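You operate a simulated robot arm through the tools that you are given. There is no shell and no other tool.

The job below is to be done with a simulated robot arm. You get a single attempt, and the scene is never put back.

## Task
Tighten the brown-handled clamp, then open the grey, purple, green and black toggles.
Fine: run its jaw down and wind it snug first; no toggle may pop; the blue one stays across, the orange one open; leave the yellow-handled clamp.

Only the result counts: the job must be done as asked and must still hold three seconds after the hand-in. Knocking over, shifting, dropping, spilling or breaking anything else fails it.

## Robot
A 6-joint arm with a two-finger gripper, fixed in place. Base frame: the origin is at the foot of the arm, x ahead of it, y to its left, z up. Lengths are in m, angles in degrees, forces in N, time in s.
With the tool pointing down near the work surface it reaches from about 0.14 to 0.68 m from the base axis. Its first joint turns from -66.0 to 66.0 degrees. Payload 2.45 kg.
The TCP is the grasp point between the finger pads, 0.03 m short of the fingertips. In the tool frame z runs along the fingers and y along their closing line. The gripper opens to 0.106 m. The gripper's body begins 0.079 m behind the TCP.
Orientation is told as [roll, pitch, yaw] about the base's x, y, z axes, in that order, counted from this pose: with the fingers straight down and closing along the base's y, the tool's x points along the base's -x, its y along +y and its z along -z.

## Interface
- The arm moves only by the tool send_rows. Its argument "rows" is a list of rows, each a list of 7 numbers: the turn, a rotation vector about the base's x, y, z in degrees, then the shift along the base's x, y, z in m, then the finger opening in m, from 0 to 0.106. In form: [[ax, ay, az, dx, dy, dz, grip], ...]. A call has 1 to 20 rows; each row is the pose to reach, as a shift and turn from the pose commanded when the call began. A row lasts 0.2 s, in which the tool goes at most 0.05 m and 8.6 degrees; a call with a longer step from one row to the next is refused whole, and so is a gripper value outside its range. Where a pose cannot be reached the arm comes as near as it can. A force on the tool above 50 N (or 10 N above the force at the start of the call, whichever is more), or a blocked arm, ends the call early, and 0.2 s more pass. The fingers move at their own pace (about 0.153 m/s each) and stop on an object; they squeeze with about 24 N. The grip force told is the motor's: it shows also when the fingers shut on nothing. Time passes only in rows, and 0.2 s behind the last, so rows that repeat a pose let the fingers close. It gives the time, the measured TCP pose, the force on the tool (base axes), the opening and the grip force at its end, in the units of the frame above (readings bear some noise), with the torque about the TCP (base axes, N m) and any sound that the robot's microphone picked up.
- Cameras (640 x 400 px; columns grow to the right, rows downward): "scene" is fixed at [0.0677, 0.4262, 1.421]; the picture's right is [-0.61, -0.79, 0.00], its down [-0.40, 0.31, -0.87] and it looks along [0.68, -0.53, -0.50] (base axes); focal length 249 px, centre (320, 200). "wrist" rides on the gripper at [0.076, -0.002, -0.106] in the tool frame; the picture's right is [0.02, 1.00, 0.00], its down [-0.78, 0.02, -0.62] and it looks along [-0.62, 0.01, 0.78] (tool axes); focal length 247 px, centre (320, 200). There is no depth. A picture from a camera that has moved, and an enlarged one, comes with that camera's place and axes in the base frame and with its lens. The place of the scene camera against the robot may be out by one fixed shift of up to 0.012 m in any direction.
- snapshot(camera): a new picture of that camera. No time passes.
- close_up(camera, box): a new picture of the part [left, top, right, bottom] of that camera's present view, enlarged. No time passes.
- sign_off(): hands the job in; it is judged then, once.

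Places have to be worked out from the pictures, the camera data and where the tool is seen. Open the gripper and draw the arm clear of the work before you hand the job in, unless the task says otherwise.

The tools are called after "Emit:" by a JSON object that holds its "op" and its "data". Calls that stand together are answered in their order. send_rows: Moves the arm, as the interface text tells. Its arguments: {"type":"object","properties":{"rows":{"type":"array"}},"required":["rows"]} The other tools are called the same way: snapshot (camera) takes a picture; close_up (camera, box) takes an enlarged picture of a part of a camera's view; sign_off () hands the job in.

At the start:

```text
t: 0.0
eef_pos: [0.3054, -0.0964, 1.3126]
ee_rot: [0.0, -0.1, 0.0]
wrist_force: [0.5, 0.1, -0.1]
wrist_torque: [0.02, 0.04, 0.01]
finger_gap: 0.106
grasp_force: 0.1
```

scene: 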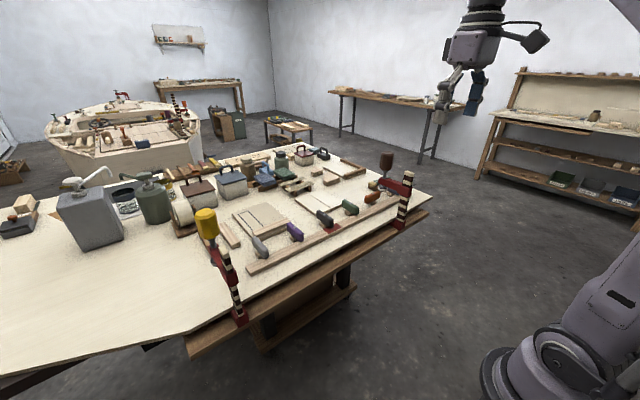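
wrist: 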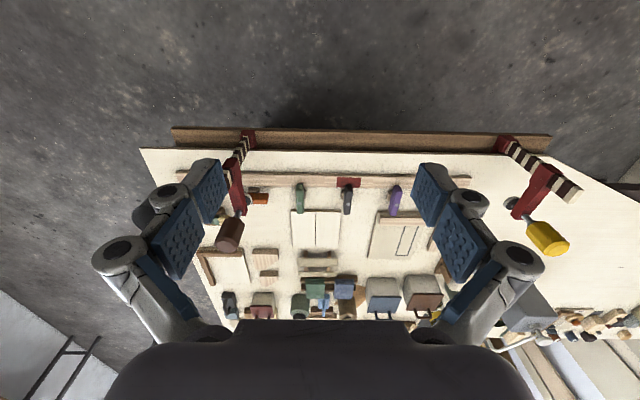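

I start by looking closely at the bench: the two clamps and the row of toggles along the front rail.

Emit:
{"op": "close_up", "data": {"camera": "scene", "box": [180, 140, 440, 330]}}

Emit:
{"op": "close_up", "data": {"camera": "scene", "box": [300, 140, 430, 240]}}

Emit:
{"op": "close_up", "data": {"camera": "wrist", "box": [140, 110, 600, 340]}}

Emit:
{"op": "close_up", "data": {"camera": "wrist", "box": [200, 120, 420, 260]}}

```text
2.11 times, centred on (310, 235) of scene
camera zoom: at [0.0677, 0.4262, 1.421], right [-0.61, -0.79, 0.0], down [-0.4, 0.31, -0.87], along [0.68, -0.53, -0.5], focal length 525 px, centre (341, 126)
```

zoom: 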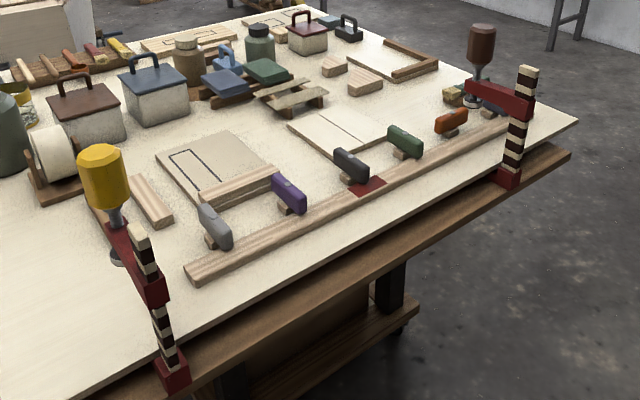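

```text
4.00 times, centred on (365, 190) of scene
camera zoom: at [0.0677, 0.4262, 1.421], right [-0.61, -0.79, 0.0], down [-0.4, 0.31, -0.87], along [0.68, -0.53, -0.5], focal length 997 px, centre (140, 240)
```

zoom: 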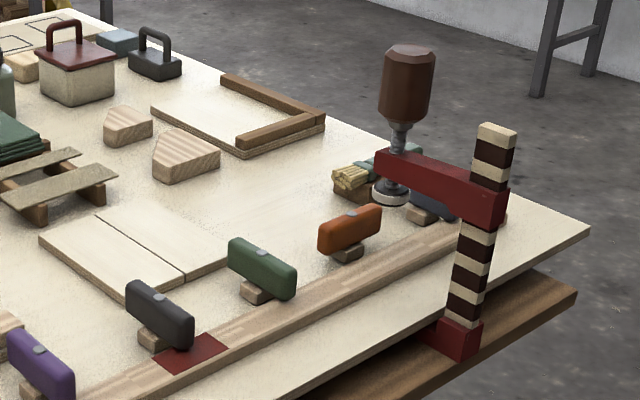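

```text
1.39 times, centred on (370, 225) of wrist
camera zoom: at [0.2295, -0.0978, 1.4189], right [-0.02, 1.0, 0.0], down [0.78, 0.02, 0.62], along [0.62, 0.01, -0.78], focal length 344 px, centre (250, 165)
```

zoom: 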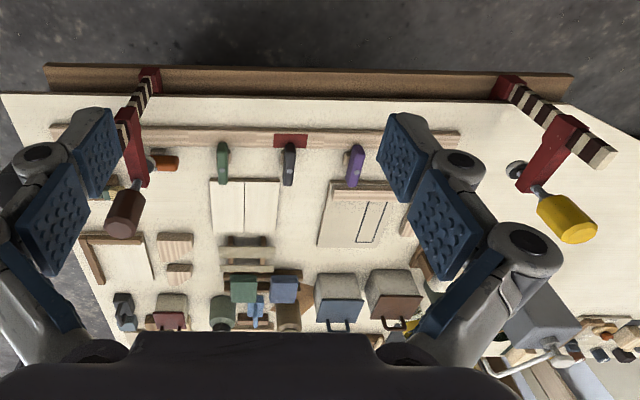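

```text
2.86 times, centred on (310, 190) of wrist
camera zoom: at [0.2295, -0.0978, 1.4189], right [-0.02, 1.0, 0.0], down [0.78, 0.02, 0.62], along [0.62, 0.01, -0.78], focal length 706 px, centre (349, 229)
```

zoom: 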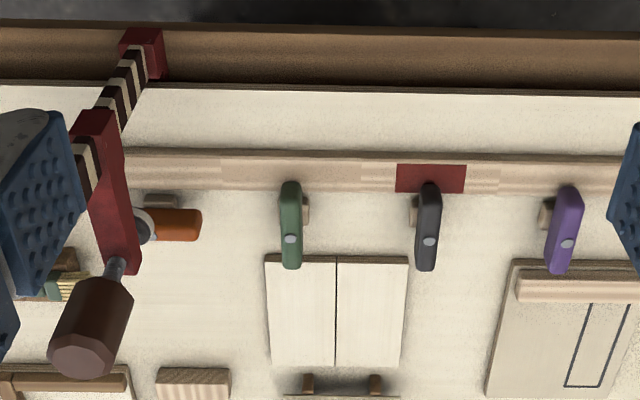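

The bench shows a rail held by turn-toggles: grey, purple, black and green lie across, orange lies along it, and blue is hidden behind the brown clamp. I judge the brown handle top to be near (0.55,-0.24,1.145). I shift the arm right, well above it, for a clearer wrist view.

Emit:
{"op": "send_rows", "data": {"rows": [[0, 0, 0, 0, -0.04, 0, 0.106], [0, 0, 0, 0, -0.08, 0, 0.106], [0, 0, 0, 0, -0.12, 0, 0.106], [0, 0, 0, 0, -0.15, 0, 0.106], [0, 0, 0, 0, -0.15, 0, 0.106]]}}

Emit:
{"op": "snapshot", "data": {"camera": "wrist"}}

Emit:
{"op": "close_up", "data": {"camera": "wrist", "box": [220, 110, 420, 260]}}

```text
t: 1.2
eef_pos: [0.3073, -0.2464, 1.3149]
ee_rot: [0.1, -0.1, 0.0]
wrist_force: [-0.6, 0.9, 0.0]
wrist_torque: [0.01, 0.0, 0.03]
finger_gap: 0.1059
grasp_force: 0.1
```

```text
taken
camera wrist: at [0.2306, -0.2483, 1.42], right [-0.02, 1.0, 0.0], down [0.78, 0.02, 0.62], along [0.62, 0.01, -0.78], focal length 247 px, centre (320, 200)
```

wrist: 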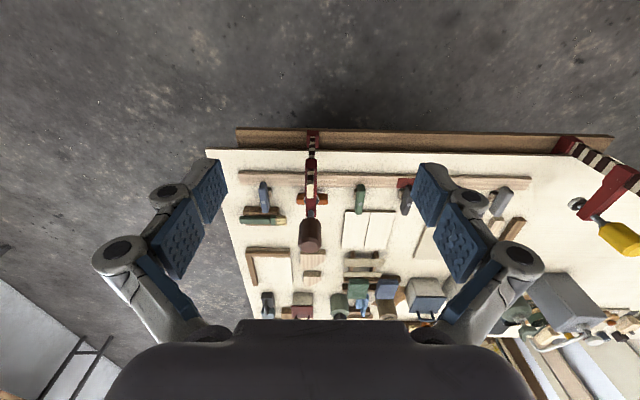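

```text
2.67 times, centred on (320, 185) of wrist
camera zoom: at [0.2306, -0.2483, 1.42], right [-0.02, 1.0, 0.0], down [0.78, 0.02, 0.62], along [0.62, 0.01, -0.78], focal length 659 px, centre (320, 240)
```

zoom: 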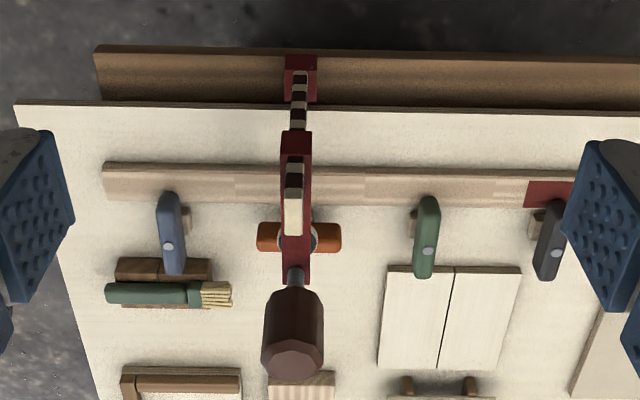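

The wrist view now shows the brown clamp: bar at the bench edge, red jaw arm, screw with pad over the rail near (0.557,-0.247,1.007), and orange lying along the rail near (0.59,-0.26). I lower the arm in front of the bench for a closer oblique view.

Emit:
{"op": "send_rows", "data": {"rows": [[0, 0, 0, -0.01, 0, -0.045, 0.106], [0, 0, 0, -0.02, 0, -0.09, 0.106], [0, 0, 0, -0.03, 0, -0.135, 0.106], [0, 0, 0, -0.04, 0, -0.18, 0.106], [0, 0, 0, -0.04, 0, -0.18, 0.106]]}}

Emit:
{"op": "snapshot", "data": {"camera": "wrist"}}

Emit:
{"op": "close_up", "data": {"camera": "wrist", "box": [220, 130, 420, 280]}}

Emit:
{"op": "snapshot", "data": {"camera": "scene"}}

```text
t: 2.4
eef_pos: [0.2679, -0.2451, 1.1326]
ee_rot: [0.0, 0.0, 0.1]
wrist_force: [-0.3, -0.4, 0.8]
wrist_torque: [-0.02, 0.03, 0.0]
finger_gap: 0.1062
grasp_force: 0.0
```

```text
taken
camera wrist: at [0.191, -0.247, 1.2397], right [-0.02, 1.0, 0.0], down [0.78, 0.02, 0.62], along [0.62, 0.01, -0.78], focal length 247 px, centre (320, 200)
```

wrist: 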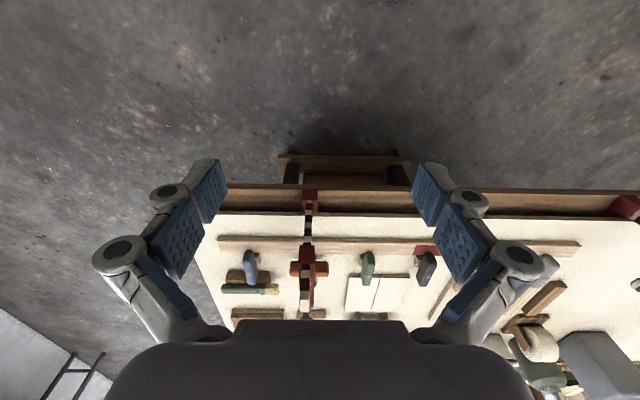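

```text
2.67 times, centred on (320, 205) of wrist
camera zoom: at [0.191, -0.247, 1.2397], right [-0.02, 1.0, 0.0], down [0.78, 0.02, 0.62], along [0.62, 0.01, -0.78], focal length 659 px, centre (320, 187)
```

zoom: 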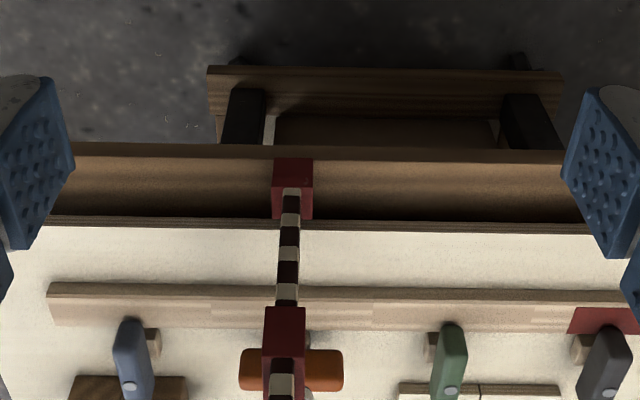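

```text
taken
```

scene: 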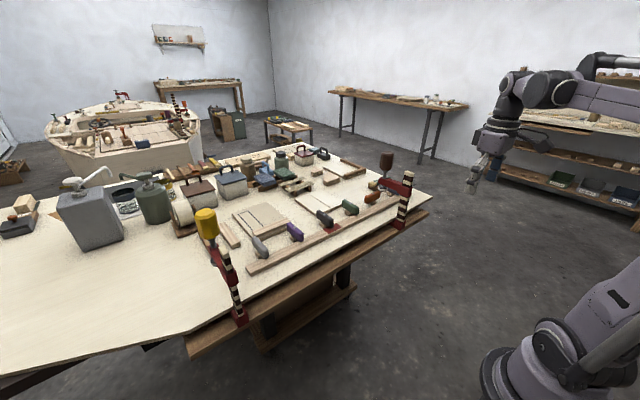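

The two wrist views triangulate as follows: rail top z≈0.90 (x 0.555–0.602), toggles with tops at z≈0.947 and pins at x≈0.618. The brown jaw arm is at z≈1.0–1.04, its screw at x≈0.58, y≈-0.262, handle top ≈1.11. Next I rise and yaw the tool to look at the clamp side-on.

Emit:
{"op": "send_rows", "data": {"rows": [[0, 0, 0, 0, 0.02, 0.035, 0.106], [0, 0, 0, 0, 0.055, 0.06, 0.106], [0, 0, -8, 0.01, 0.1, 0.075, 0.106], [0, 0, -16, 0.03, 0.14, 0.08, 0.106], [0, 0, -24, 0.06, 0.175, 0.085, 0.106], [0, 0, -32, 0.09, 0.205, 0.09, 0.106], [0, 0, -40, 0.12, 0.23, 0.09, 0.106], [0, 0, -48, 0.155, 0.245, 0.09, 0.106], [0, 0, -56, 0.195, 0.25, 0.09, 0.106], [0, 0, -64, 0.235, 0.25, 0.09, 0.106], [0, 0, -72, 0.27, 0.25, 0.09, 0.106], [0, 0, -80, 0.28, 0.25, 0.09, 0.106], [0, 0, -88, 0.28, 0.25, 0.09, 0.106], [0, 0, -90, 0.28, 0.25, 0.09, 0.106], [0, 0, -90, 0.28, 0.25, 0.09, 0.106]]}}

Emit:
{"op": "snapshot", "data": {"camera": "wrist"}}

Emit:
{"op": "close_up", "data": {"camera": "wrist", "box": [220, 180, 420, 330]}}

```text
t: 5.6
eef_pos: [0.5423, 0.0031, 1.2188]
ee_rot: [0.0, -0.1, -90.1]
wrist_force: [-0.6, 0.3, -0.5]
wrist_torque: [-0.01, 0.03, 0.01]
finger_gap: 0.1059
grasp_force: 0.1
out of reach, approached as far as the arm can: row 12, 13, 14, 15
```

```text
taken
camera wrist: at [0.5406, 0.0802, 1.3248], right [1.0, 0.02, 0.0], down [0.02, -0.78, 0.62], along [0.01, -0.62, -0.78], focal length 247 px, centre (320, 200)
```

wrist: 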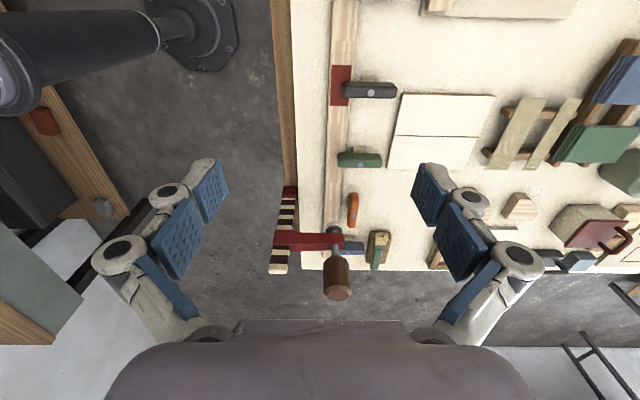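

```text
2.67 times, centred on (320, 255) of wrist
camera zoom: at [0.5406, 0.0802, 1.3248], right [1.0, 0.02, 0.0], down [0.02, -0.78, 0.62], along [0.01, -0.62, -0.78], focal length 659 px, centre (320, 53)
```

zoom: 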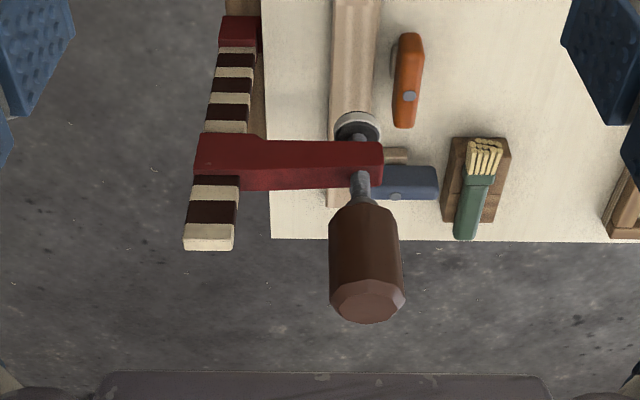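

The side view refines the clamp. The screw axis is at x≈0.575, y≈-0.262, with the handle at z 1.05–1.12, pad at ≈0.98, arm top at ≈1.03, and bar at x 0.465–0.497 with its top at ≈1.08. I'll push the jaw arm down with closed fingers at x≈0.527, between collar and handle. The tool is rolled 30° so the body leans to +y, clear of bar and handle, and I go first to a hover.

Emit:
{"op": "send_rows", "data": {"rows": [[-5, 0, 0, -0.005, -0.03, 0, 0.05], [-10, 0, 0, -0.01, -0.07, 0, 0.0], [-15, 0, 0, -0.015, -0.11, 0, 0.0], [-20, 0, 0, -0.018, -0.15, -0.01, 0.0], [-25, 0, 0, -0.02, -0.19, -0.03, 0.0], [-30, 0, 0, -0.02, -0.23, -0.06, 0.0], [-30, 0, 0, -0.02, -0.255, -0.09, 0.0], [-30, 0, 0, -0.02, -0.255, -0.1, 0.0], [-30, 0, 0, -0.02, -0.255, -0.1, 0.0]]}}

Emit:
{"op": "snapshot", "data": {"camera": "wrist"}}

Emit:
{"op": "close_up", "data": {"camera": "scene", "box": [300, 120, 480, 250]}}

```text
t: 7.6
eef_pos: [0.5268, -0.253, 1.1324]
ee_rot: [-0.1, -30.0, -90.0]
wrist_force: [-0.5, 0.0, 0.4]
wrist_torque: [0.0, 0.0, 0.0]
finger_gap: 0.0
grasp_force: 24.5
out of reach, approached as far as the arm can: row 6, 7, 8, 9
```

```text
taken
camera wrist: at [0.5258, -0.133, 1.1865], right [1.0, 0.02, -0.01], down [0.02, -0.37, 0.93], along [0.01, -0.93, -0.37], focal length 247 px, centre (320, 200)
```

wrist: 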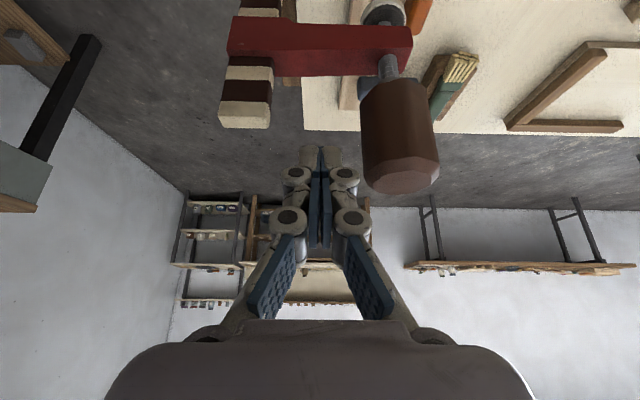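

```text
3.08 times, centred on (390, 185) of scene
camera zoom: at [0.0678, 0.4262, 1.421], right [-0.61, -0.79, 0.0], down [-0.4, 0.31, -0.87], along [0.68, -0.53, -0.5], focal length 767 px, centre (105, 246)
```

zoom: 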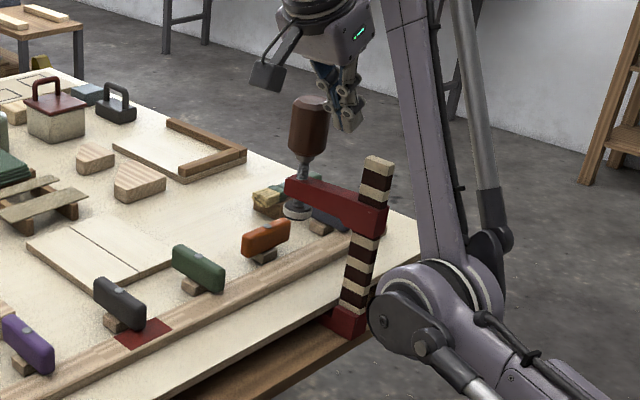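

The closed tip hovers over the jaw arm between bar and handle, though the pose was flagged as slightly out of reach. I lower gently and see whether the arm follows.

Emit:
{"op": "send_rows", "data": {"rows": [[0, 0, 0, 0, 0, -0.015, 0.0], [0, 0, 0, 0, 0, -0.03, 0.0], [0, 0, 0, 0, 0, -0.045, 0.0], [0, 0, 0, 0, 0, -0.045, 0.0]]}}

Emit:
{"op": "close_up", "data": {"camera": "scene", "box": [300, 120, 480, 250]}}

Emit:
{"op": "snapshot", "data": {"camera": "wrist"}}

```text
t: 8.6
eef_pos: [0.5268, -0.2529, 1.132]
ee_rot: [-0.1, -30.0, -90.0]
wrist_force: [-0.3, -0.1, 0.1]
wrist_torque: [0.01, 0.01, -0.02]
finger_gap: 0.0
grasp_force: 24.1
out of reach, approached as far as the arm can: row 1, 2, 3, 4
```

```text
3.08 times, centred on (390, 185) of scene
camera zoom: at [0.0677, 0.4262, 1.421], right [-0.61, -0.79, 0.0], down [-0.4, 0.31, -0.87], along [0.68, -0.53, -0.5], focal length 767 px, centre (105, 246)
```

zoom: 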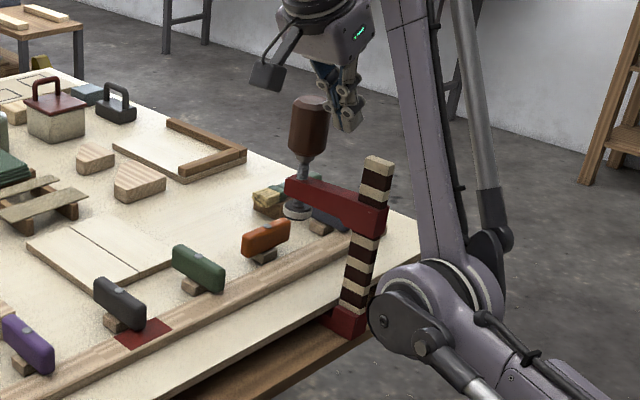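

```text
taken
camera wrist: at [0.5258, -0.133, 1.1867], right [1.0, 0.02, -0.01], down [0.02, -0.37, 0.93], along [0.01, -0.93, -0.37], focal length 247 px, centre (320, 200)
```

wrist: 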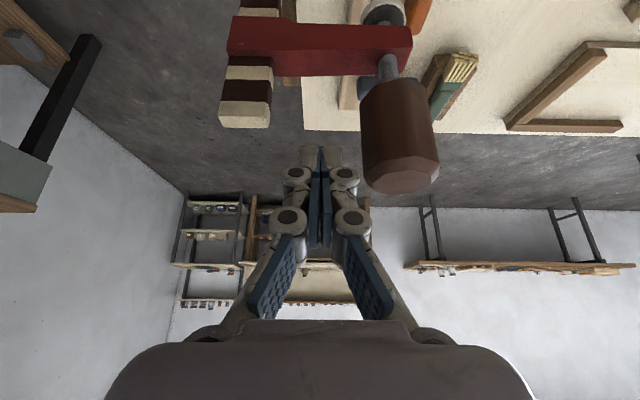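

The rolled pose hits a joint limit and will not go lower. Instead I'll use the straight-down tool with fingers open at yaw 0 and press with only the -y finger, which keeps body and camera beside the bar. First I back off and undo the roll.

Emit:
{"op": "send_rows", "data": {"rows": [[0, 0, 0, 0, 0.02, 0.03, 0.0], [5, 0, 0, 0, 0.04, 0.06, 0.0], [10, 0, 0, 0, 0.06, 0.08, 0.0], [15, 0, 0, 0, 0.08, 0.1, 0.0], [20, 0, 0, 0, 0.1, 0.1, 0.0], [25, 0, 0, 0, 0.1, 0.1, 0.0], [30, 0, 0, 0, 0.1, 0.1, 0.0], [30, 0, 0, 0, 0.1, 0.1, 0.0]]}}

```text
t: 10.4
eef_pos: [0.514, -0.1474, 1.2255]
ee_rot: [0.0, -0.1, -89.9]
wrist_force: [-0.4, 0.2, -1.2]
wrist_torque: [0.0, -0.01, 0.01]
finger_gap: 0.0002
grasp_force: 23.6
out of reach, approached as far as the arm can: row 5, 6, 7, 8
```

Back at tool-down, TCP (0.514,-0.147,1.226). I yaw back to 0, open the fingers and move to a hover where the -y finger stands over the jaw arm, TCP ≈ (0.527,-0.204,1.12).

Emit:
{"op": "send_rows", "data": {"rows": [[0, 0, 8, 0, 0, -0.01, 0.05], [0, 0, 16, 0, -0.01, -0.02, 0.106], [0, 0, 24, 0, -0.02, -0.03, 0.106], [0, 0, 32, 0, -0.03, -0.04, 0.106], [0, 0, 40, 0, -0.04, -0.05, 0.106], [0, 0, 48, 0, -0.05, -0.06, 0.106], [0, 0, 56, 0, -0.057, -0.07, 0.106], [0, 0, 64, 0, -0.057, -0.08, 0.106], [0, 0, 72, 0.005, -0.057, -0.09, 0.106], [0, 0, 80, 0.01, -0.057, -0.095, 0.106], [0, 0, 88, 0.013, -0.057, -0.1, 0.106], [0, 0, 90, 0.013, -0.057, -0.1, 0.106], [0, 0, 90, 0.013, -0.057, -0.1, 0.106]]}}

Emit:
{"op": "snapshot", "data": {"camera": "wrist"}}

Emit:
{"op": "close_up", "data": {"camera": "scene", "box": [300, 120, 480, 250]}}

```text
t: 13.2
eef_pos: [0.53, -0.2065, 1.1266]
ee_rot: [0.1, -0.1, 0.1]
wrist_force: [-0.4, 0.0, 0.4]
wrist_torque: [0.03, 0.0, -0.03]
finger_gap: 0.106
grasp_force: 0.1
```

```text
taken
camera wrist: at [0.4536, -0.2069, 1.2325], right [-0.02, 1.0, 0.0], down [0.78, 0.02, 0.62], along [0.62, 0.01, -0.78], focal length 247 px, centre (320, 200)
```

wrist: 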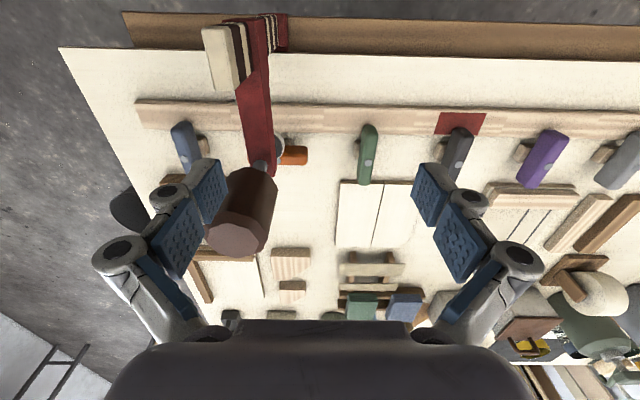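

```text
3.08 times, centred on (390, 185) of scene
camera zoom: at [0.0677, 0.4262, 1.421], right [-0.61, -0.79, 0.0], down [-0.4, 0.31, -0.87], along [0.68, -0.53, -0.5], focal length 767 px, centre (105, 246)
```

zoom: 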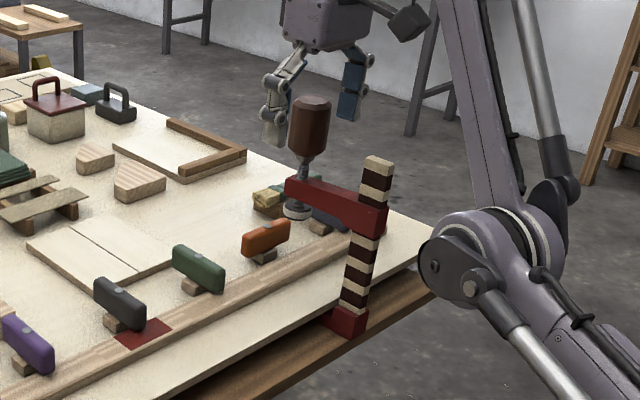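

The -y finger tip stands at about (0.53,-0.2645) with the arm's centre line at y≈-0.26, so I correct +y by 4 mm. Then I lower to just above the arm top.

Emit:
{"op": "send_rows", "data": {"rows": [[0, 0, 0, -0.002, 0.004, -0.02, 0.106], [0, 0, 0, -0.002, 0.004, -0.04, 0.106], [0, 0, 0, -0.002, 0.004, -0.055, 0.106], [0, 0, 0, -0.002, 0.004, -0.055, 0.106]]}}

Emit:
{"op": "close_up", "data": {"camera": "scene", "box": [330, 140, 450, 230]}}

Emit:
{"op": "snapshot", "data": {"camera": "wrist"}}

```text
t: 14.2
eef_pos: [0.5372, -0.2039, 1.0861]
ee_rot: [0.0, 0.0, -0.1]
wrist_force: [0.5, -0.1, 0.3]
wrist_torque: [0.04, -0.02, 0.0]
finger_gap: 0.1061
grasp_force: 0.1
out of reach, approached as far as the arm can: row 2, 3, 4
```

```text
4.44 times, centred on (390, 185) of scene
camera zoom: at [0.0677, 0.4262, 1.421], right [-0.61, -0.79, 0.0], down [-0.4, 0.31, -0.87], along [0.68, -0.53, -0.5], focal length 1107 px, centre (9, 267)
```

zoom: 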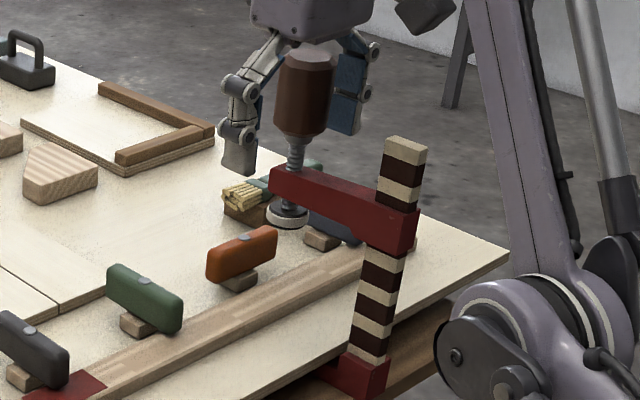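

```text
taken
camera wrist: at [0.4602, -0.2053, 1.1915], right [-0.02, 1.0, 0.0], down [0.78, 0.02, 0.62], along [0.62, 0.01, -0.78], focal length 247 px, centre (320, 200)
```

wrist: 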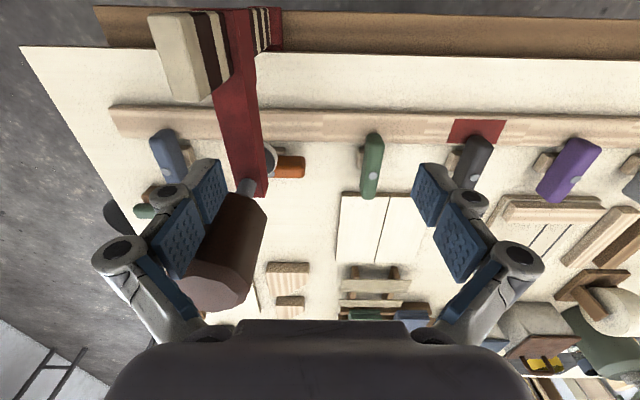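

Unexpectedly the arm drifted outwards to x=0.537 and reports the lower poses as out of reach, with no contact force. I make a small probe back and up to see which direction is limited.

Emit:
{"op": "send_rows", "data": {"rows": [[0, 0, 0, -0.01, 0, 0, 0.106], [0, 0, 0, -0.01, 0, 0, 0.106]]}}

Emit:
{"op": "send_rows", "data": {"rows": [[0, 0, 0, 0, 0, -0.01, 0.106], [0, 0, 0, 0, 0, -0.01, 0.106]]}}

```text
t: 14.8
eef_pos: [0.5295, -0.2045, 1.0902]
ee_rot: [0.0, -0.1, 0.0]
wrist_force: [0.8, 0.1, -0.4]
wrist_torque: [-0.01, -0.02, 0.01]
finger_gap: 0.1057
grasp_force: 0.2
out of reach, approached as far as the arm can: row 1, 2
```

```text
t: 15.4
eef_pos: [0.5342, -0.2069, 1.0867]
ee_rot: [0.0, 0.0, 0.1]
wrist_force: [0.7, -0.3, 0.1]
wrist_torque: [0.01, -0.02, 0.02]
finger_gap: 0.1059
grasp_force: 0.1
out of reach, approached as far as the arm can: row 1, 2
```

The readings slide along a limit curve. In the scene picture the elbow now hangs low towards the bench, so the arm seems to have flipped to elbow-down when it was over-stretched earlier. I go up and back toward the starting region to restore the elbow-up posture, then check.

Emit:
{"op": "send_rows", "data": {"rows": [[0, 0, 0, 0, 0, 0.04, 0.106], [0, 0, 0, 0, 0, 0.08, 0.106], [0, 0, 0, -0.005, 0, 0.12, 0.106], [0, 0, 0, -0.01, 0.0, 0.16, 0.106], [0, 0, 0, -0.03, 0.02, 0.19, 0.106], [0, 0, 0, -0.06, 0.04, 0.21, 0.106], [0, 0, 0, -0.1, 0.06, 0.22, 0.106], [0, 0, 0, -0.14, 0.08, 0.22, 0.106], [0, 0, 0, -0.18, 0.1, 0.22, 0.106], [0, 0, 0, -0.22, 0.11, 0.22, 0.106], [0, 0, 0, -0.23, 0.11, 0.22, 0.106]]}}

Emit:
{"op": "snapshot", "data": {"camera": "scene"}}

```text
t: 17.8
eef_pos: [0.304, -0.0965, 1.3067]
ee_rot: [0.0, -0.1, 0.0]
wrist_force: [0.8, 0.9, 0.9]
wrist_torque: [0.01, 0.0, 0.03]
finger_gap: 0.1058
grasp_force: 0.0
out of reach, approached as far as the arm can: row 3, 4, 5, 6, 7
```

```text
taken
```

scene: 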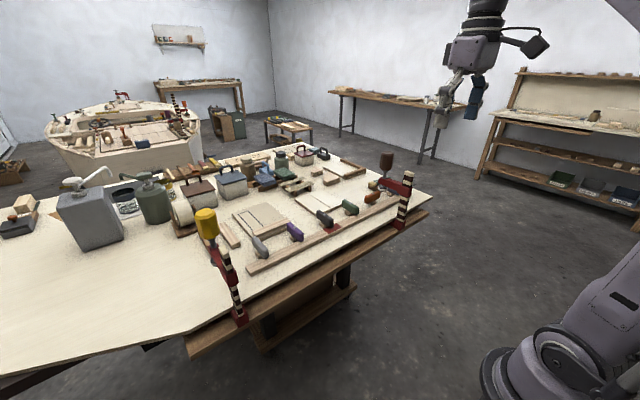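

The posture is back to the initial elbow-up one at (0.304,-0.097,1.307). This time I descend first in front of the bench, then extend at z≈1.13 so the arm never straightens. I come in beside the clamp at y≈-0.13.

Emit:
{"op": "send_rows", "data": {"rows": [[0, 0, 0, 0, 0, -0.045, 0.106], [0, 0, 0, 0, 0, -0.09, 0.106], [0, 0, 0, 0, 0, -0.135, 0.106], [0, 0, 0, 0, 0, -0.177, 0.106], [0, 0, 0, 0.03, -0.01, -0.18, 0.106], [0, 0, 0, 0.07, -0.02, -0.18, 0.106], [0, 0, 0, 0.11, -0.03, -0.18, 0.106], [0, 0, 0, 0.15, -0.035, -0.18, 0.106], [0, 0, 0, 0.19, -0.035, -0.18, 0.106], [0, 0, 0, 0.223, -0.035, -0.18, 0.106], [0, 0, 0, 0.223, -0.07, -0.18, 0.106], [0, 0, 0, 0.223, -0.107, -0.18, 0.106], [0, 0, 0, 0.223, -0.107, -0.18, 0.106]]}}

Emit:
{"op": "snapshot", "data": {"camera": "scene"}}

Emit:
{"op": "snapshot", "data": {"camera": "wrist"}}

```text
t: 20.6
eef_pos: [0.5234, -0.2066, 1.1266]
ee_rot: [0.0, -0.1, 0.0]
wrist_force: [0.0, 0.1, 0.2]
wrist_torque: [-0.01, -0.01, 0.01]
finger_gap: 0.1059
grasp_force: 0.0
```

```text
taken
```

scene: 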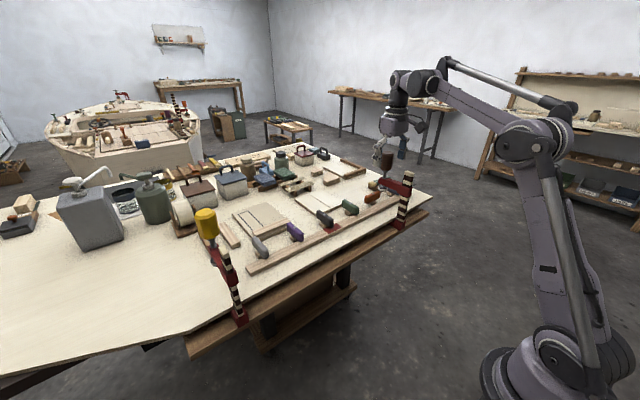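

```text
taken
camera wrist: at [0.447, -0.2072, 1.2338], right [-0.02, 1.0, 0.0], down [0.78, 0.02, 0.62], along [0.62, 0.01, -0.78], focal length 247 px, centre (320, 200)
```

wrist: 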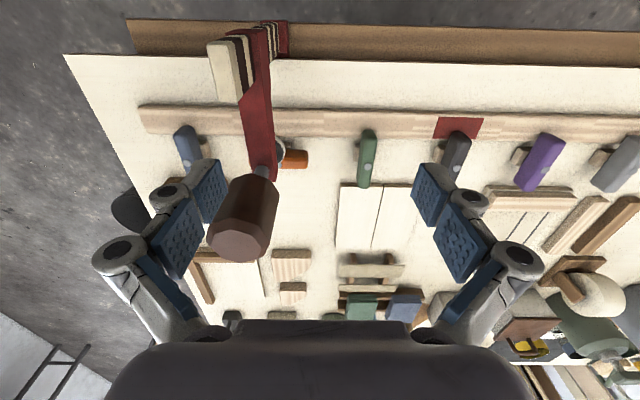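

The arm is elbow-up now, at (0.523,-0.207,1.127). I correct by +5 mm in x and +4 mm in y, then lower to just above the jaw arm.

Emit:
{"op": "send_rows", "data": {"rows": [[0, 0, 0, 0.005, 0.004, -0.02, 0.106], [0, 0, 0, 0.005, 0.004, -0.04, 0.106], [0, 0, 0, 0.005, 0.004, -0.055, 0.106], [0, 0, 0, 0.005, 0.004, -0.055, 0.106]]}}

Emit:
{"op": "close_up", "data": {"camera": "scene", "box": [330, 140, 450, 230]}}

Emit:
{"op": "close_up", "data": {"camera": "wrist", "box": [140, 0, 340, 240]}}

```text
t: 21.6
eef_pos: [0.53, -0.2001, 1.0707]
ee_rot: [0.1, 0.0, 0.1]
wrist_force: [0.3, 0.5, -0.1]
wrist_torque: [0.01, 0.02, 0.0]
finger_gap: 0.1063
grasp_force: 0.1
```

```text
4.44 times, centred on (390, 185) of scene
camera zoom: at [0.0677, 0.4262, 1.421], right [-0.61, -0.79, 0.0], down [-0.4, 0.31, -0.87], along [0.68, -0.53, -0.5], focal length 1107 px, centre (9, 267)
```

zoom: 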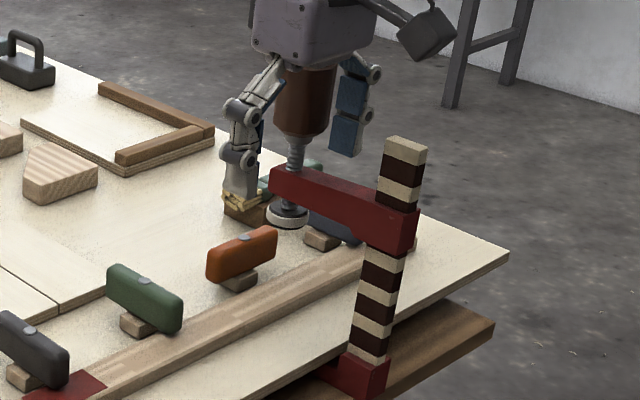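

```text
1.67 times, centred on (240, 120) of wrist
camera zoom: at [0.4534, -0.2014, 1.177], right [-0.02, 1.0, 0.0], down [0.78, 0.02, 0.62], along [0.62, 0.01, -0.78], focal length 412 px, centre (453, 333)
```

zoom: 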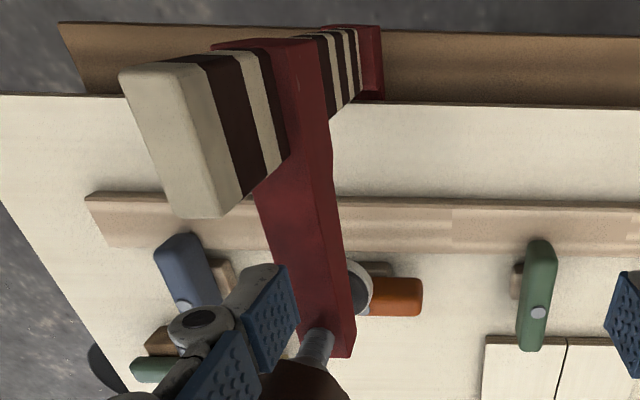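

The -y fingertip appears right over the arm between collar and handle, a little above it. I lower in small steps until contact shows in the force.

Emit:
{"op": "send_rows", "data": {"rows": [[0, 0, 0, -0.001, -0.001, -0.005, 0.106], [0, 0, 0, -0.001, -0.001, -0.01, 0.106], [0, 0, 0, -0.001, -0.001, -0.015, 0.106]]}}

Emit:
{"op": "close_up", "data": {"camera": "scene", "box": [330, 140, 450, 230]}}

Emit:
{"op": "close_up", "data": {"camera": "wrist", "box": [140, 0, 340, 240]}}

```text
t: 22.4
eef_pos: [0.5296, -0.2011, 1.0562]
ee_rot: [0.0, -0.1, -0.1]
wrist_force: [0.4, -0.2, -0.6]
wrist_torque: [0.05, -0.01, -0.03]
finger_gap: 0.106
grasp_force: 0.1
```

```text
4.44 times, centred on (390, 185) of scene
camera zoom: at [0.0677, 0.4262, 1.421], right [-0.61, -0.79, 0.0], down [-0.4, 0.31, -0.87], along [0.68, -0.53, -0.5], focal length 1107 px, centre (9, 267)
```

zoom: 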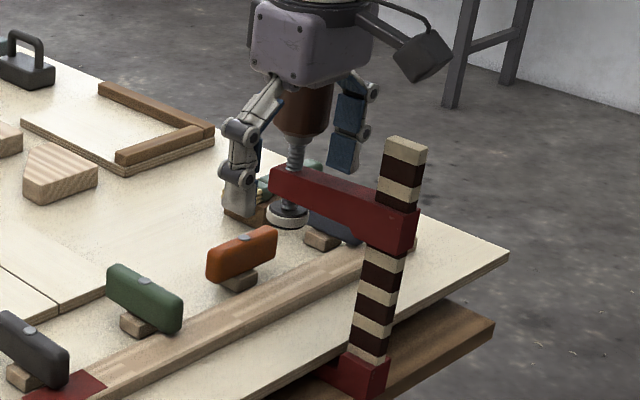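

```text
1.67 times, centred on (240, 120) of wrist
camera zoom: at [0.4535, -0.2022, 1.1625], right [-0.02, 1.0, 0.0], down [0.78, 0.02, 0.62], along [0.62, 0.01, -0.78], focal length 412 px, centre (453, 333)
```

zoom: 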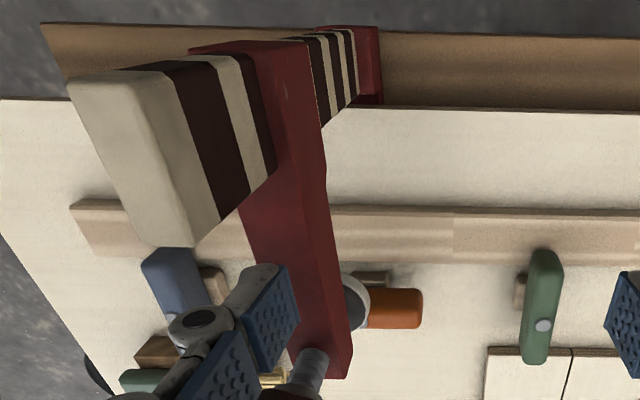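

No contact yet; the scene view shows roughly 1–1.5 cm left. I keep lowering in small steps.

Emit:
{"op": "send_rows", "data": {"rows": [[0, 0, 0, 0, -0.001, -0.005, 0.106], [0, 0, 0, 0, -0.001, -0.01, 0.106], [0, 0, 0, 0, -0.001, -0.014, 0.106]]}}

Emit:
{"op": "close_up", "data": {"camera": "scene", "box": [330, 140, 450, 230]}}

Emit:
{"op": "close_up", "data": {"camera": "wrist", "box": [140, 0, 340, 240]}}

```text
t: 23.2
eef_pos: [0.5317, -0.2017, 1.0428]
ee_rot: [0.0, -0.1, 0.0]
wrist_force: [0.0, 0.0, 0.3]
wrist_torque: [0.0, -0.01, 0.02]
finger_gap: 0.106
grasp_force: 0.1
```

```text
4.44 times, centred on (390, 185) of scene
camera zoom: at [0.0677, 0.4262, 1.421], right [-0.61, -0.79, 0.0], down [-0.4, 0.31, -0.87], along [0.68, -0.53, -0.5], focal length 1107 px, centre (9, 267)
```

zoom: 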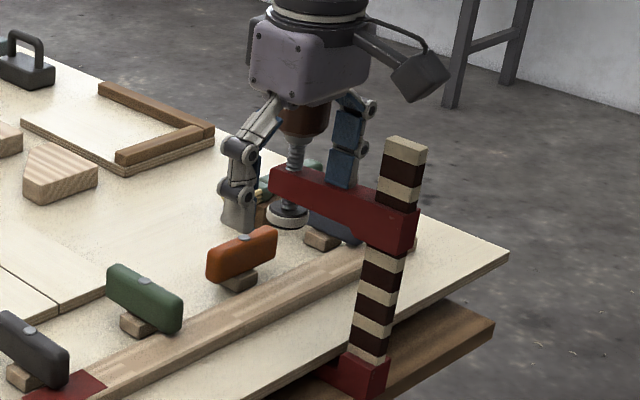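

```text
1.67 times, centred on (240, 120) of wrist
camera zoom: at [0.4535, -0.2033, 1.1489], right [-0.02, 1.0, 0.0], down [0.78, 0.02, 0.62], along [0.62, 0.01, -0.78], focal length 412 px, centre (453, 333)
```

zoom: 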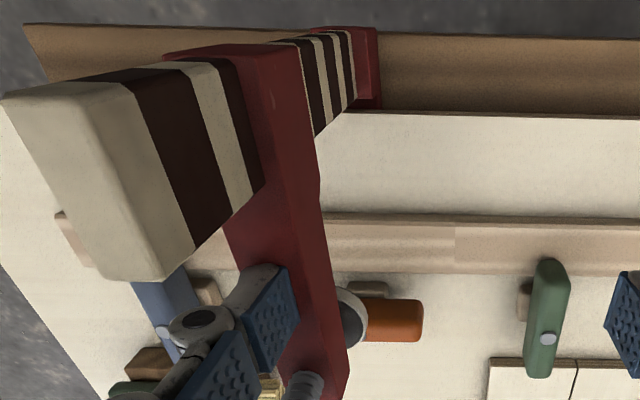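

The finger looks about to touch the arm top, with no force yet. I shift 4 mm back from the handle and keep pressing down in small steps.

Emit:
{"op": "send_rows", "data": {"rows": [[0, 0, 0, -0.004, 0, -0.001, 0.106], [0, 0, 0, -0.004, 0, -0.005, 0.106], [0, 0, 0, -0.004, 0, -0.01, 0.106], [0, 0, 0, -0.004, 0, -0.014, 0.106]]}}

Emit:
{"op": "close_up", "data": {"camera": "scene", "box": [330, 140, 450, 230]}}

```text
t: 24.2
eef_pos: [0.5259, -0.2008, 1.0283]
ee_rot: [-0.1, -0.1, 0.0]
wrist_force: [0.0, -0.6, -0.7]
wrist_torque: [-0.01, 0.01, 0.04]
finger_gap: 0.106
grasp_force: 0.1
```

```text
4.44 times, centred on (390, 185) of scene
camera zoom: at [0.0677, 0.4262, 1.421], right [-0.61, -0.79, 0.0], down [-0.4, 0.31, -0.87], along [0.68, -0.53, -0.5], focal length 1107 px, centre (9, 267)
```

zoom: 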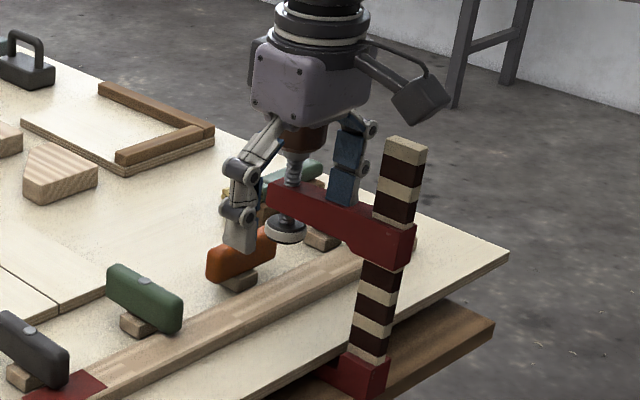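

The jaw is sliding down with the finger almost without resistance. I continue down in 6 mm steps, watching for pad contact.

Emit:
{"op": "send_rows", "data": {"rows": [[0, 0, 0, 0, 0, -0.006, 0.106], [0, 0, 0, 0, 0, -0.012, 0.106], [0, 0, 0, 0, 0, -0.018, 0.106], [0, 0, 0, 0, 0, -0.024, 0.106], [0, 0, 0, 0, 0, -0.03, 0.106]]}}

Emit:
{"op": "close_up", "data": {"camera": "scene", "box": [330, 140, 450, 230]}}

Emit:
{"op": "snapshot", "data": {"camera": "wrist"}}

```text
t: 25.4
eef_pos: [0.5267, -0.2015, 0.9985]
ee_rot: [0.1, -0.1, -0.1]
wrist_force: [0.7, -0.5, -0.8]
wrist_torque: [-0.01, 0.0, -0.03]
finger_gap: 0.1058
grasp_force: 0.1
```

```text
4.44 times, centred on (390, 185) of scene
camera zoom: at [0.0677, 0.4262, 1.421], right [-0.61, -0.79, 0.0], down [-0.4, 0.31, -0.87], along [0.68, -0.53, -0.5], focal length 1107 px, centre (9, 267)
```

zoom: 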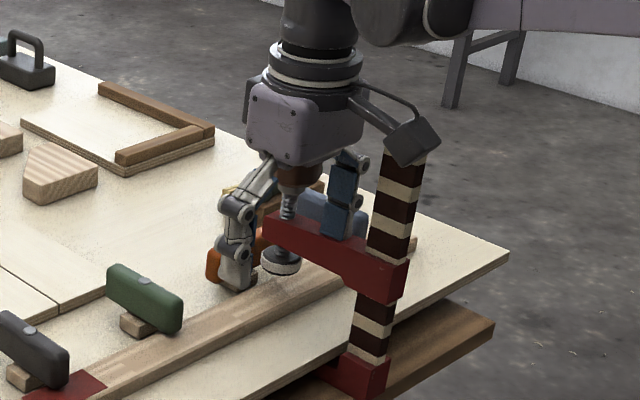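

```text
taken
camera wrist: at [0.4497, -0.2024, 1.1048], right [-0.02, 1.0, 0.0], down [0.78, 0.02, 0.62], along [0.62, 0.01, -0.78], focal length 247 px, centre (320, 200)
```

wrist: 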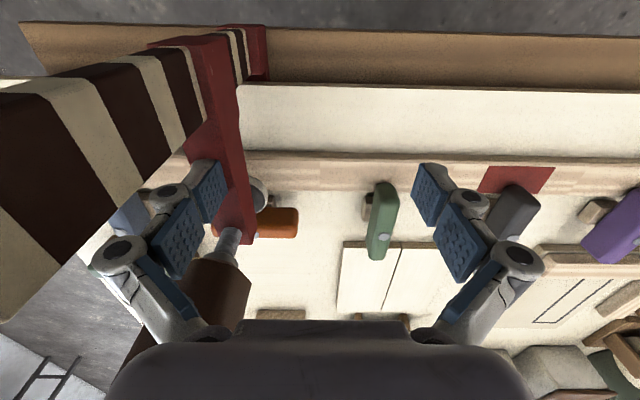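

The jaw keeps coming down freely, and the pad is now a few cm above the rail. I continue in 5 mm steps toward contact.

Emit:
{"op": "send_rows", "data": {"rows": [[0, 0, 0, 0, 0, -0.005, 0.106], [0, 0, 0, 0, 0, -0.01, 0.106], [0, 0, 0, 0, 0, -0.015, 0.106], [0, 0, 0, 0, 0, -0.02, 0.106]]}}

Emit:
{"op": "close_up", "data": {"camera": "scene", "box": [330, 160, 430, 235]}}

Emit:
{"op": "snapshot", "data": {"camera": "wrist"}}

```text
t: 26.4
eef_pos: [0.5255, -0.2026, 0.9779]
ee_rot: [-0.1, -0.1, 0.0]
wrist_force: [-0.8, 0.0, 1.0]
wrist_torque: [0.01, 0.01, -0.03]
finger_gap: 0.106
grasp_force: 0.1
```

```text
5.33 times, centred on (380, 198) of scene
camera zoom: at [0.0677, 0.4262, 1.421], right [-0.61, -0.79, 0.0], down [-0.4, 0.31, -0.87], along [0.68, -0.53, -0.5], focal length 1329 px, centre (0, 213)
```

zoom: 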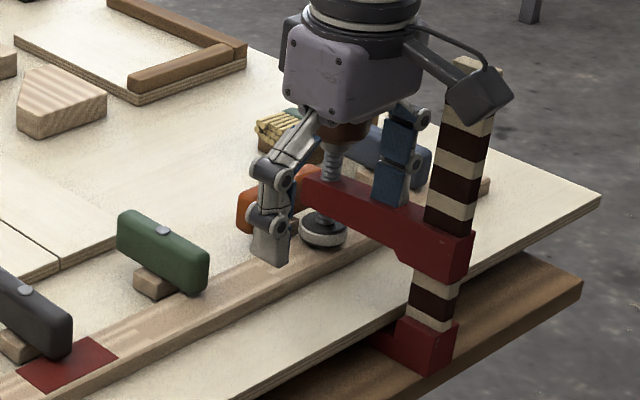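

```text
taken
camera wrist: at [0.4493, -0.2039, 1.0846], right [-0.02, 1.0, 0.0], down [0.78, 0.02, 0.62], along [0.62, 0.01, -0.78], focal length 247 px, centre (320, 200)
```

wrist: 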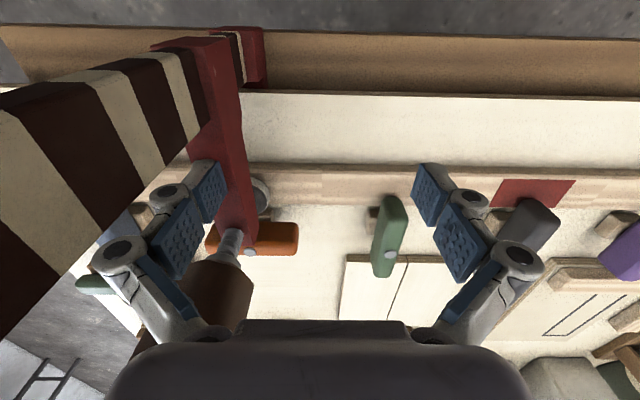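

The pad is close above the rail now and there's still no resistance. I continue with finer 3 mm steps.

Emit:
{"op": "send_rows", "data": {"rows": [[0, 0, 0, 0, 0, -0.003, 0.106], [0, 0, 0, 0, 0, -0.006, 0.106], [0, 0, 0, 0, 0, -0.009, 0.106]]}}

Emit:
{"op": "close_up", "data": {"camera": "scene", "box": [345, 175, 425, 235]}}

```text
t: 27.2
eef_pos: [0.5245, -0.2032, 0.9708]
ee_rot: [-0.3, -0.2, 0.0]
wrist_force: [1.0, -4.6, 13.9]
wrist_torque: [-0.82, -0.07, -0.02]
finger_gap: 0.1062
grasp_force: 0.3
```

```text
6.67 times, centred on (385, 205) of scene
camera zoom: at [0.0676, 0.4262, 1.421], right [-0.61, -0.79, 0.0], down [-0.4, 0.31, -0.87], along [0.68, -0.53, -0.5], focal length 1661 px, centre (-113, 167)
```

zoom: 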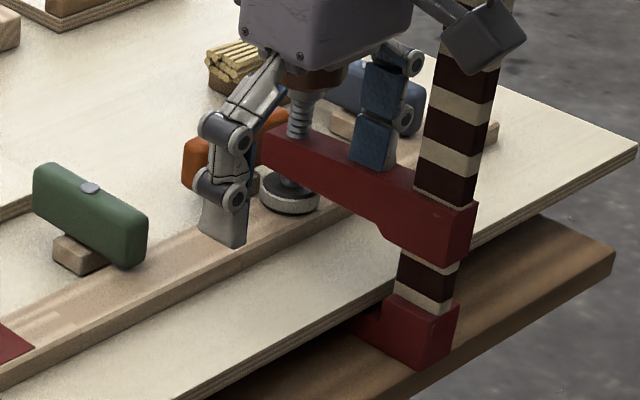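

The pad has landed: 14 N upward on the finger at TCP z 0.971, and in the picture the pad sits on the rail. I lift the finger straight up and check that the jaw stays down.

Emit:
{"op": "send_rows", "data": {"rows": [[0, 0, 0, 0, 0, 0.01, 0.106], [0, 0, 0, 0, 0, 0.04, 0.106], [0, 0, 0, 0, 0, 0.08, 0.106], [0, 0, 0, 0, 0, 0.12, 0.106], [0, 0, 0, 0, 0.0, 0.14, 0.106], [0, 0, 0, -0.03, 0.03, 0.15, 0.106], [0, 0, 0, -0.06, 0.06, 0.15, 0.106], [0, 0, 0, -0.06, 0.06, 0.15, 0.106]]}}

Emit:
{"op": "close_up", "data": {"camera": "scene", "box": [300, 140, 460, 250]}}

Emit:
{"op": "snapshot", "data": {"camera": "wrist"}}

Emit:
{"op": "close_up", "data": {"camera": "wrist", "box": [150, 20, 350, 220]}}

```text
t: 29.0
eef_pos: [0.4649, -0.1444, 1.1184]
ee_rot: [-0.1, -0.1, 0.0]
wrist_force: [-0.7, 0.0, 0.0]
wrist_torque: [0.01, -0.04, -0.02]
finger_gap: 0.106
grasp_force: 0.1
```

```text
3.64 times, centred on (380, 195) of scene
camera zoom: at [0.0677, 0.4262, 1.421], right [-0.61, -0.79, 0.0], down [-0.4, 0.31, -0.87], along [0.68, -0.53, -0.5], focal length 906 px, centre (102, 218)
```

zoom: 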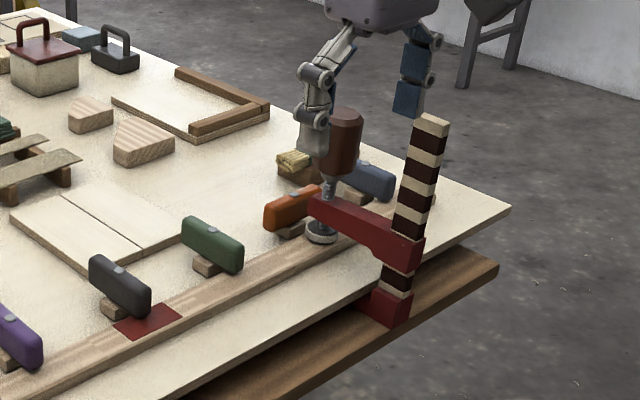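

```text
taken
camera wrist: at [0.3882, -0.1457, 1.2247], right [-0.02, 1.0, 0.0], down [0.78, 0.02, 0.62], along [0.62, 0.01, -0.78], focal length 247 px, centre (320, 200)
```

wrist: 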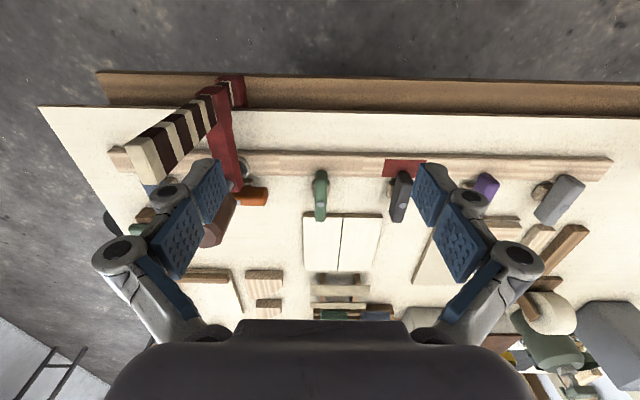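

```text
2.00 times, centred on (250, 120) of wrist
camera zoom: at [0.3882, -0.1457, 1.2247], right [-0.02, 1.0, 0.0], down [0.78, 0.02, 0.62], along [0.62, 0.01, -0.78], focal length 494 px, centre (460, 360)
```

zoom: 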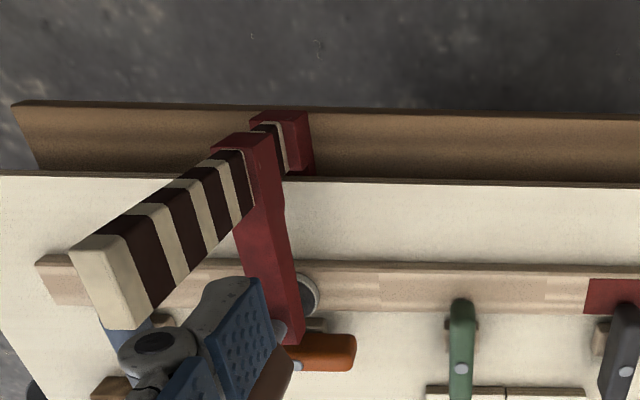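

The jaw stays down with its pad at the rail. I take another side view (yaw -90, staying inside the reach) to locate the lowered handle precisely.

Emit:
{"op": "send_rows", "data": {"rows": [[0, 0, -8, 0, 0.02, 0.02, 0.106], [0, 0, -16, 0, 0.04, 0.04, 0.106], [0, 0, -24, 0, 0.06, 0.05, 0.106], [0, 0, -32, 0, 0.08, 0.05, 0.106], [0, 0, -40, 0.01, 0.1, 0.05, 0.106], [0, 0, -48, 0.02, 0.12, 0.05, 0.106], [0, 0, -56, 0.03, 0.14, 0.05, 0.106], [0, 0, -64, 0.04, 0.15, 0.05, 0.106], [0, 0, -72, 0.05, 0.15, 0.05, 0.106], [0, 0, -80, 0.05, 0.15, 0.05, 0.106], [0, 0, -88, 0.05, 0.15, 0.05, 0.106], [0, 0, -90, 0.05, 0.15, 0.05, 0.106], [0, 0, -90, 0.05, 0.15, 0.05, 0.106]]}}

Emit:
{"op": "snapshot", "data": {"camera": "wrist"}}

Emit:
{"op": "close_up", "data": {"camera": "wrist", "box": [220, 160, 420, 320]}}

```text
t: 31.8
eef_pos: [0.5156, 0.0081, 1.1687]
ee_rot: [0.0, -0.1, -90.2]
wrist_force: [-0.3, -0.4, 0.3]
wrist_torque: [-0.01, 0.04, 0.02]
finger_gap: 0.106
grasp_force: 0.0
```

```text
taken
camera wrist: at [0.5146, 0.0849, 1.2757], right [1.0, 0.02, 0.0], down [0.02, -0.78, 0.62], along [0.01, -0.62, -0.78], focal length 247 px, centre (320, 200)
```

wrist: 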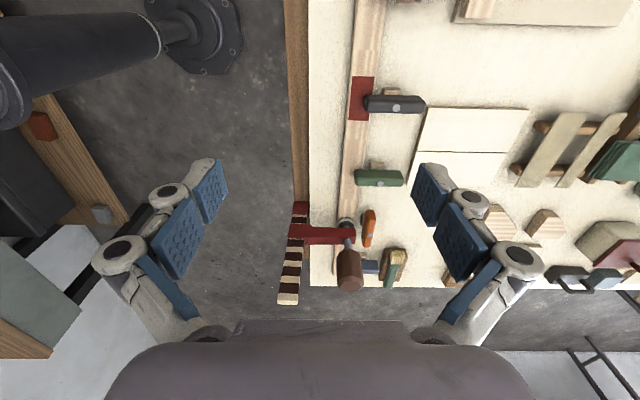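

```text
2.50 times, centred on (320, 240) of wrist
camera zoom: at [0.5146, 0.0849, 1.2757], right [1.0, 0.02, 0.0], down [0.02, -0.78, 0.62], along [0.01, -0.62, -0.78], focal length 617 px, centre (320, 100)
```

zoom: 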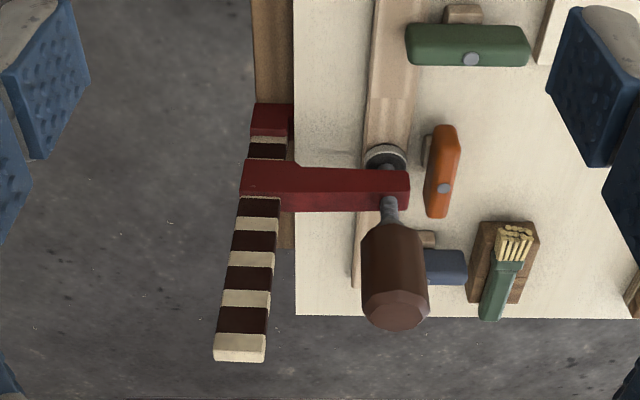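

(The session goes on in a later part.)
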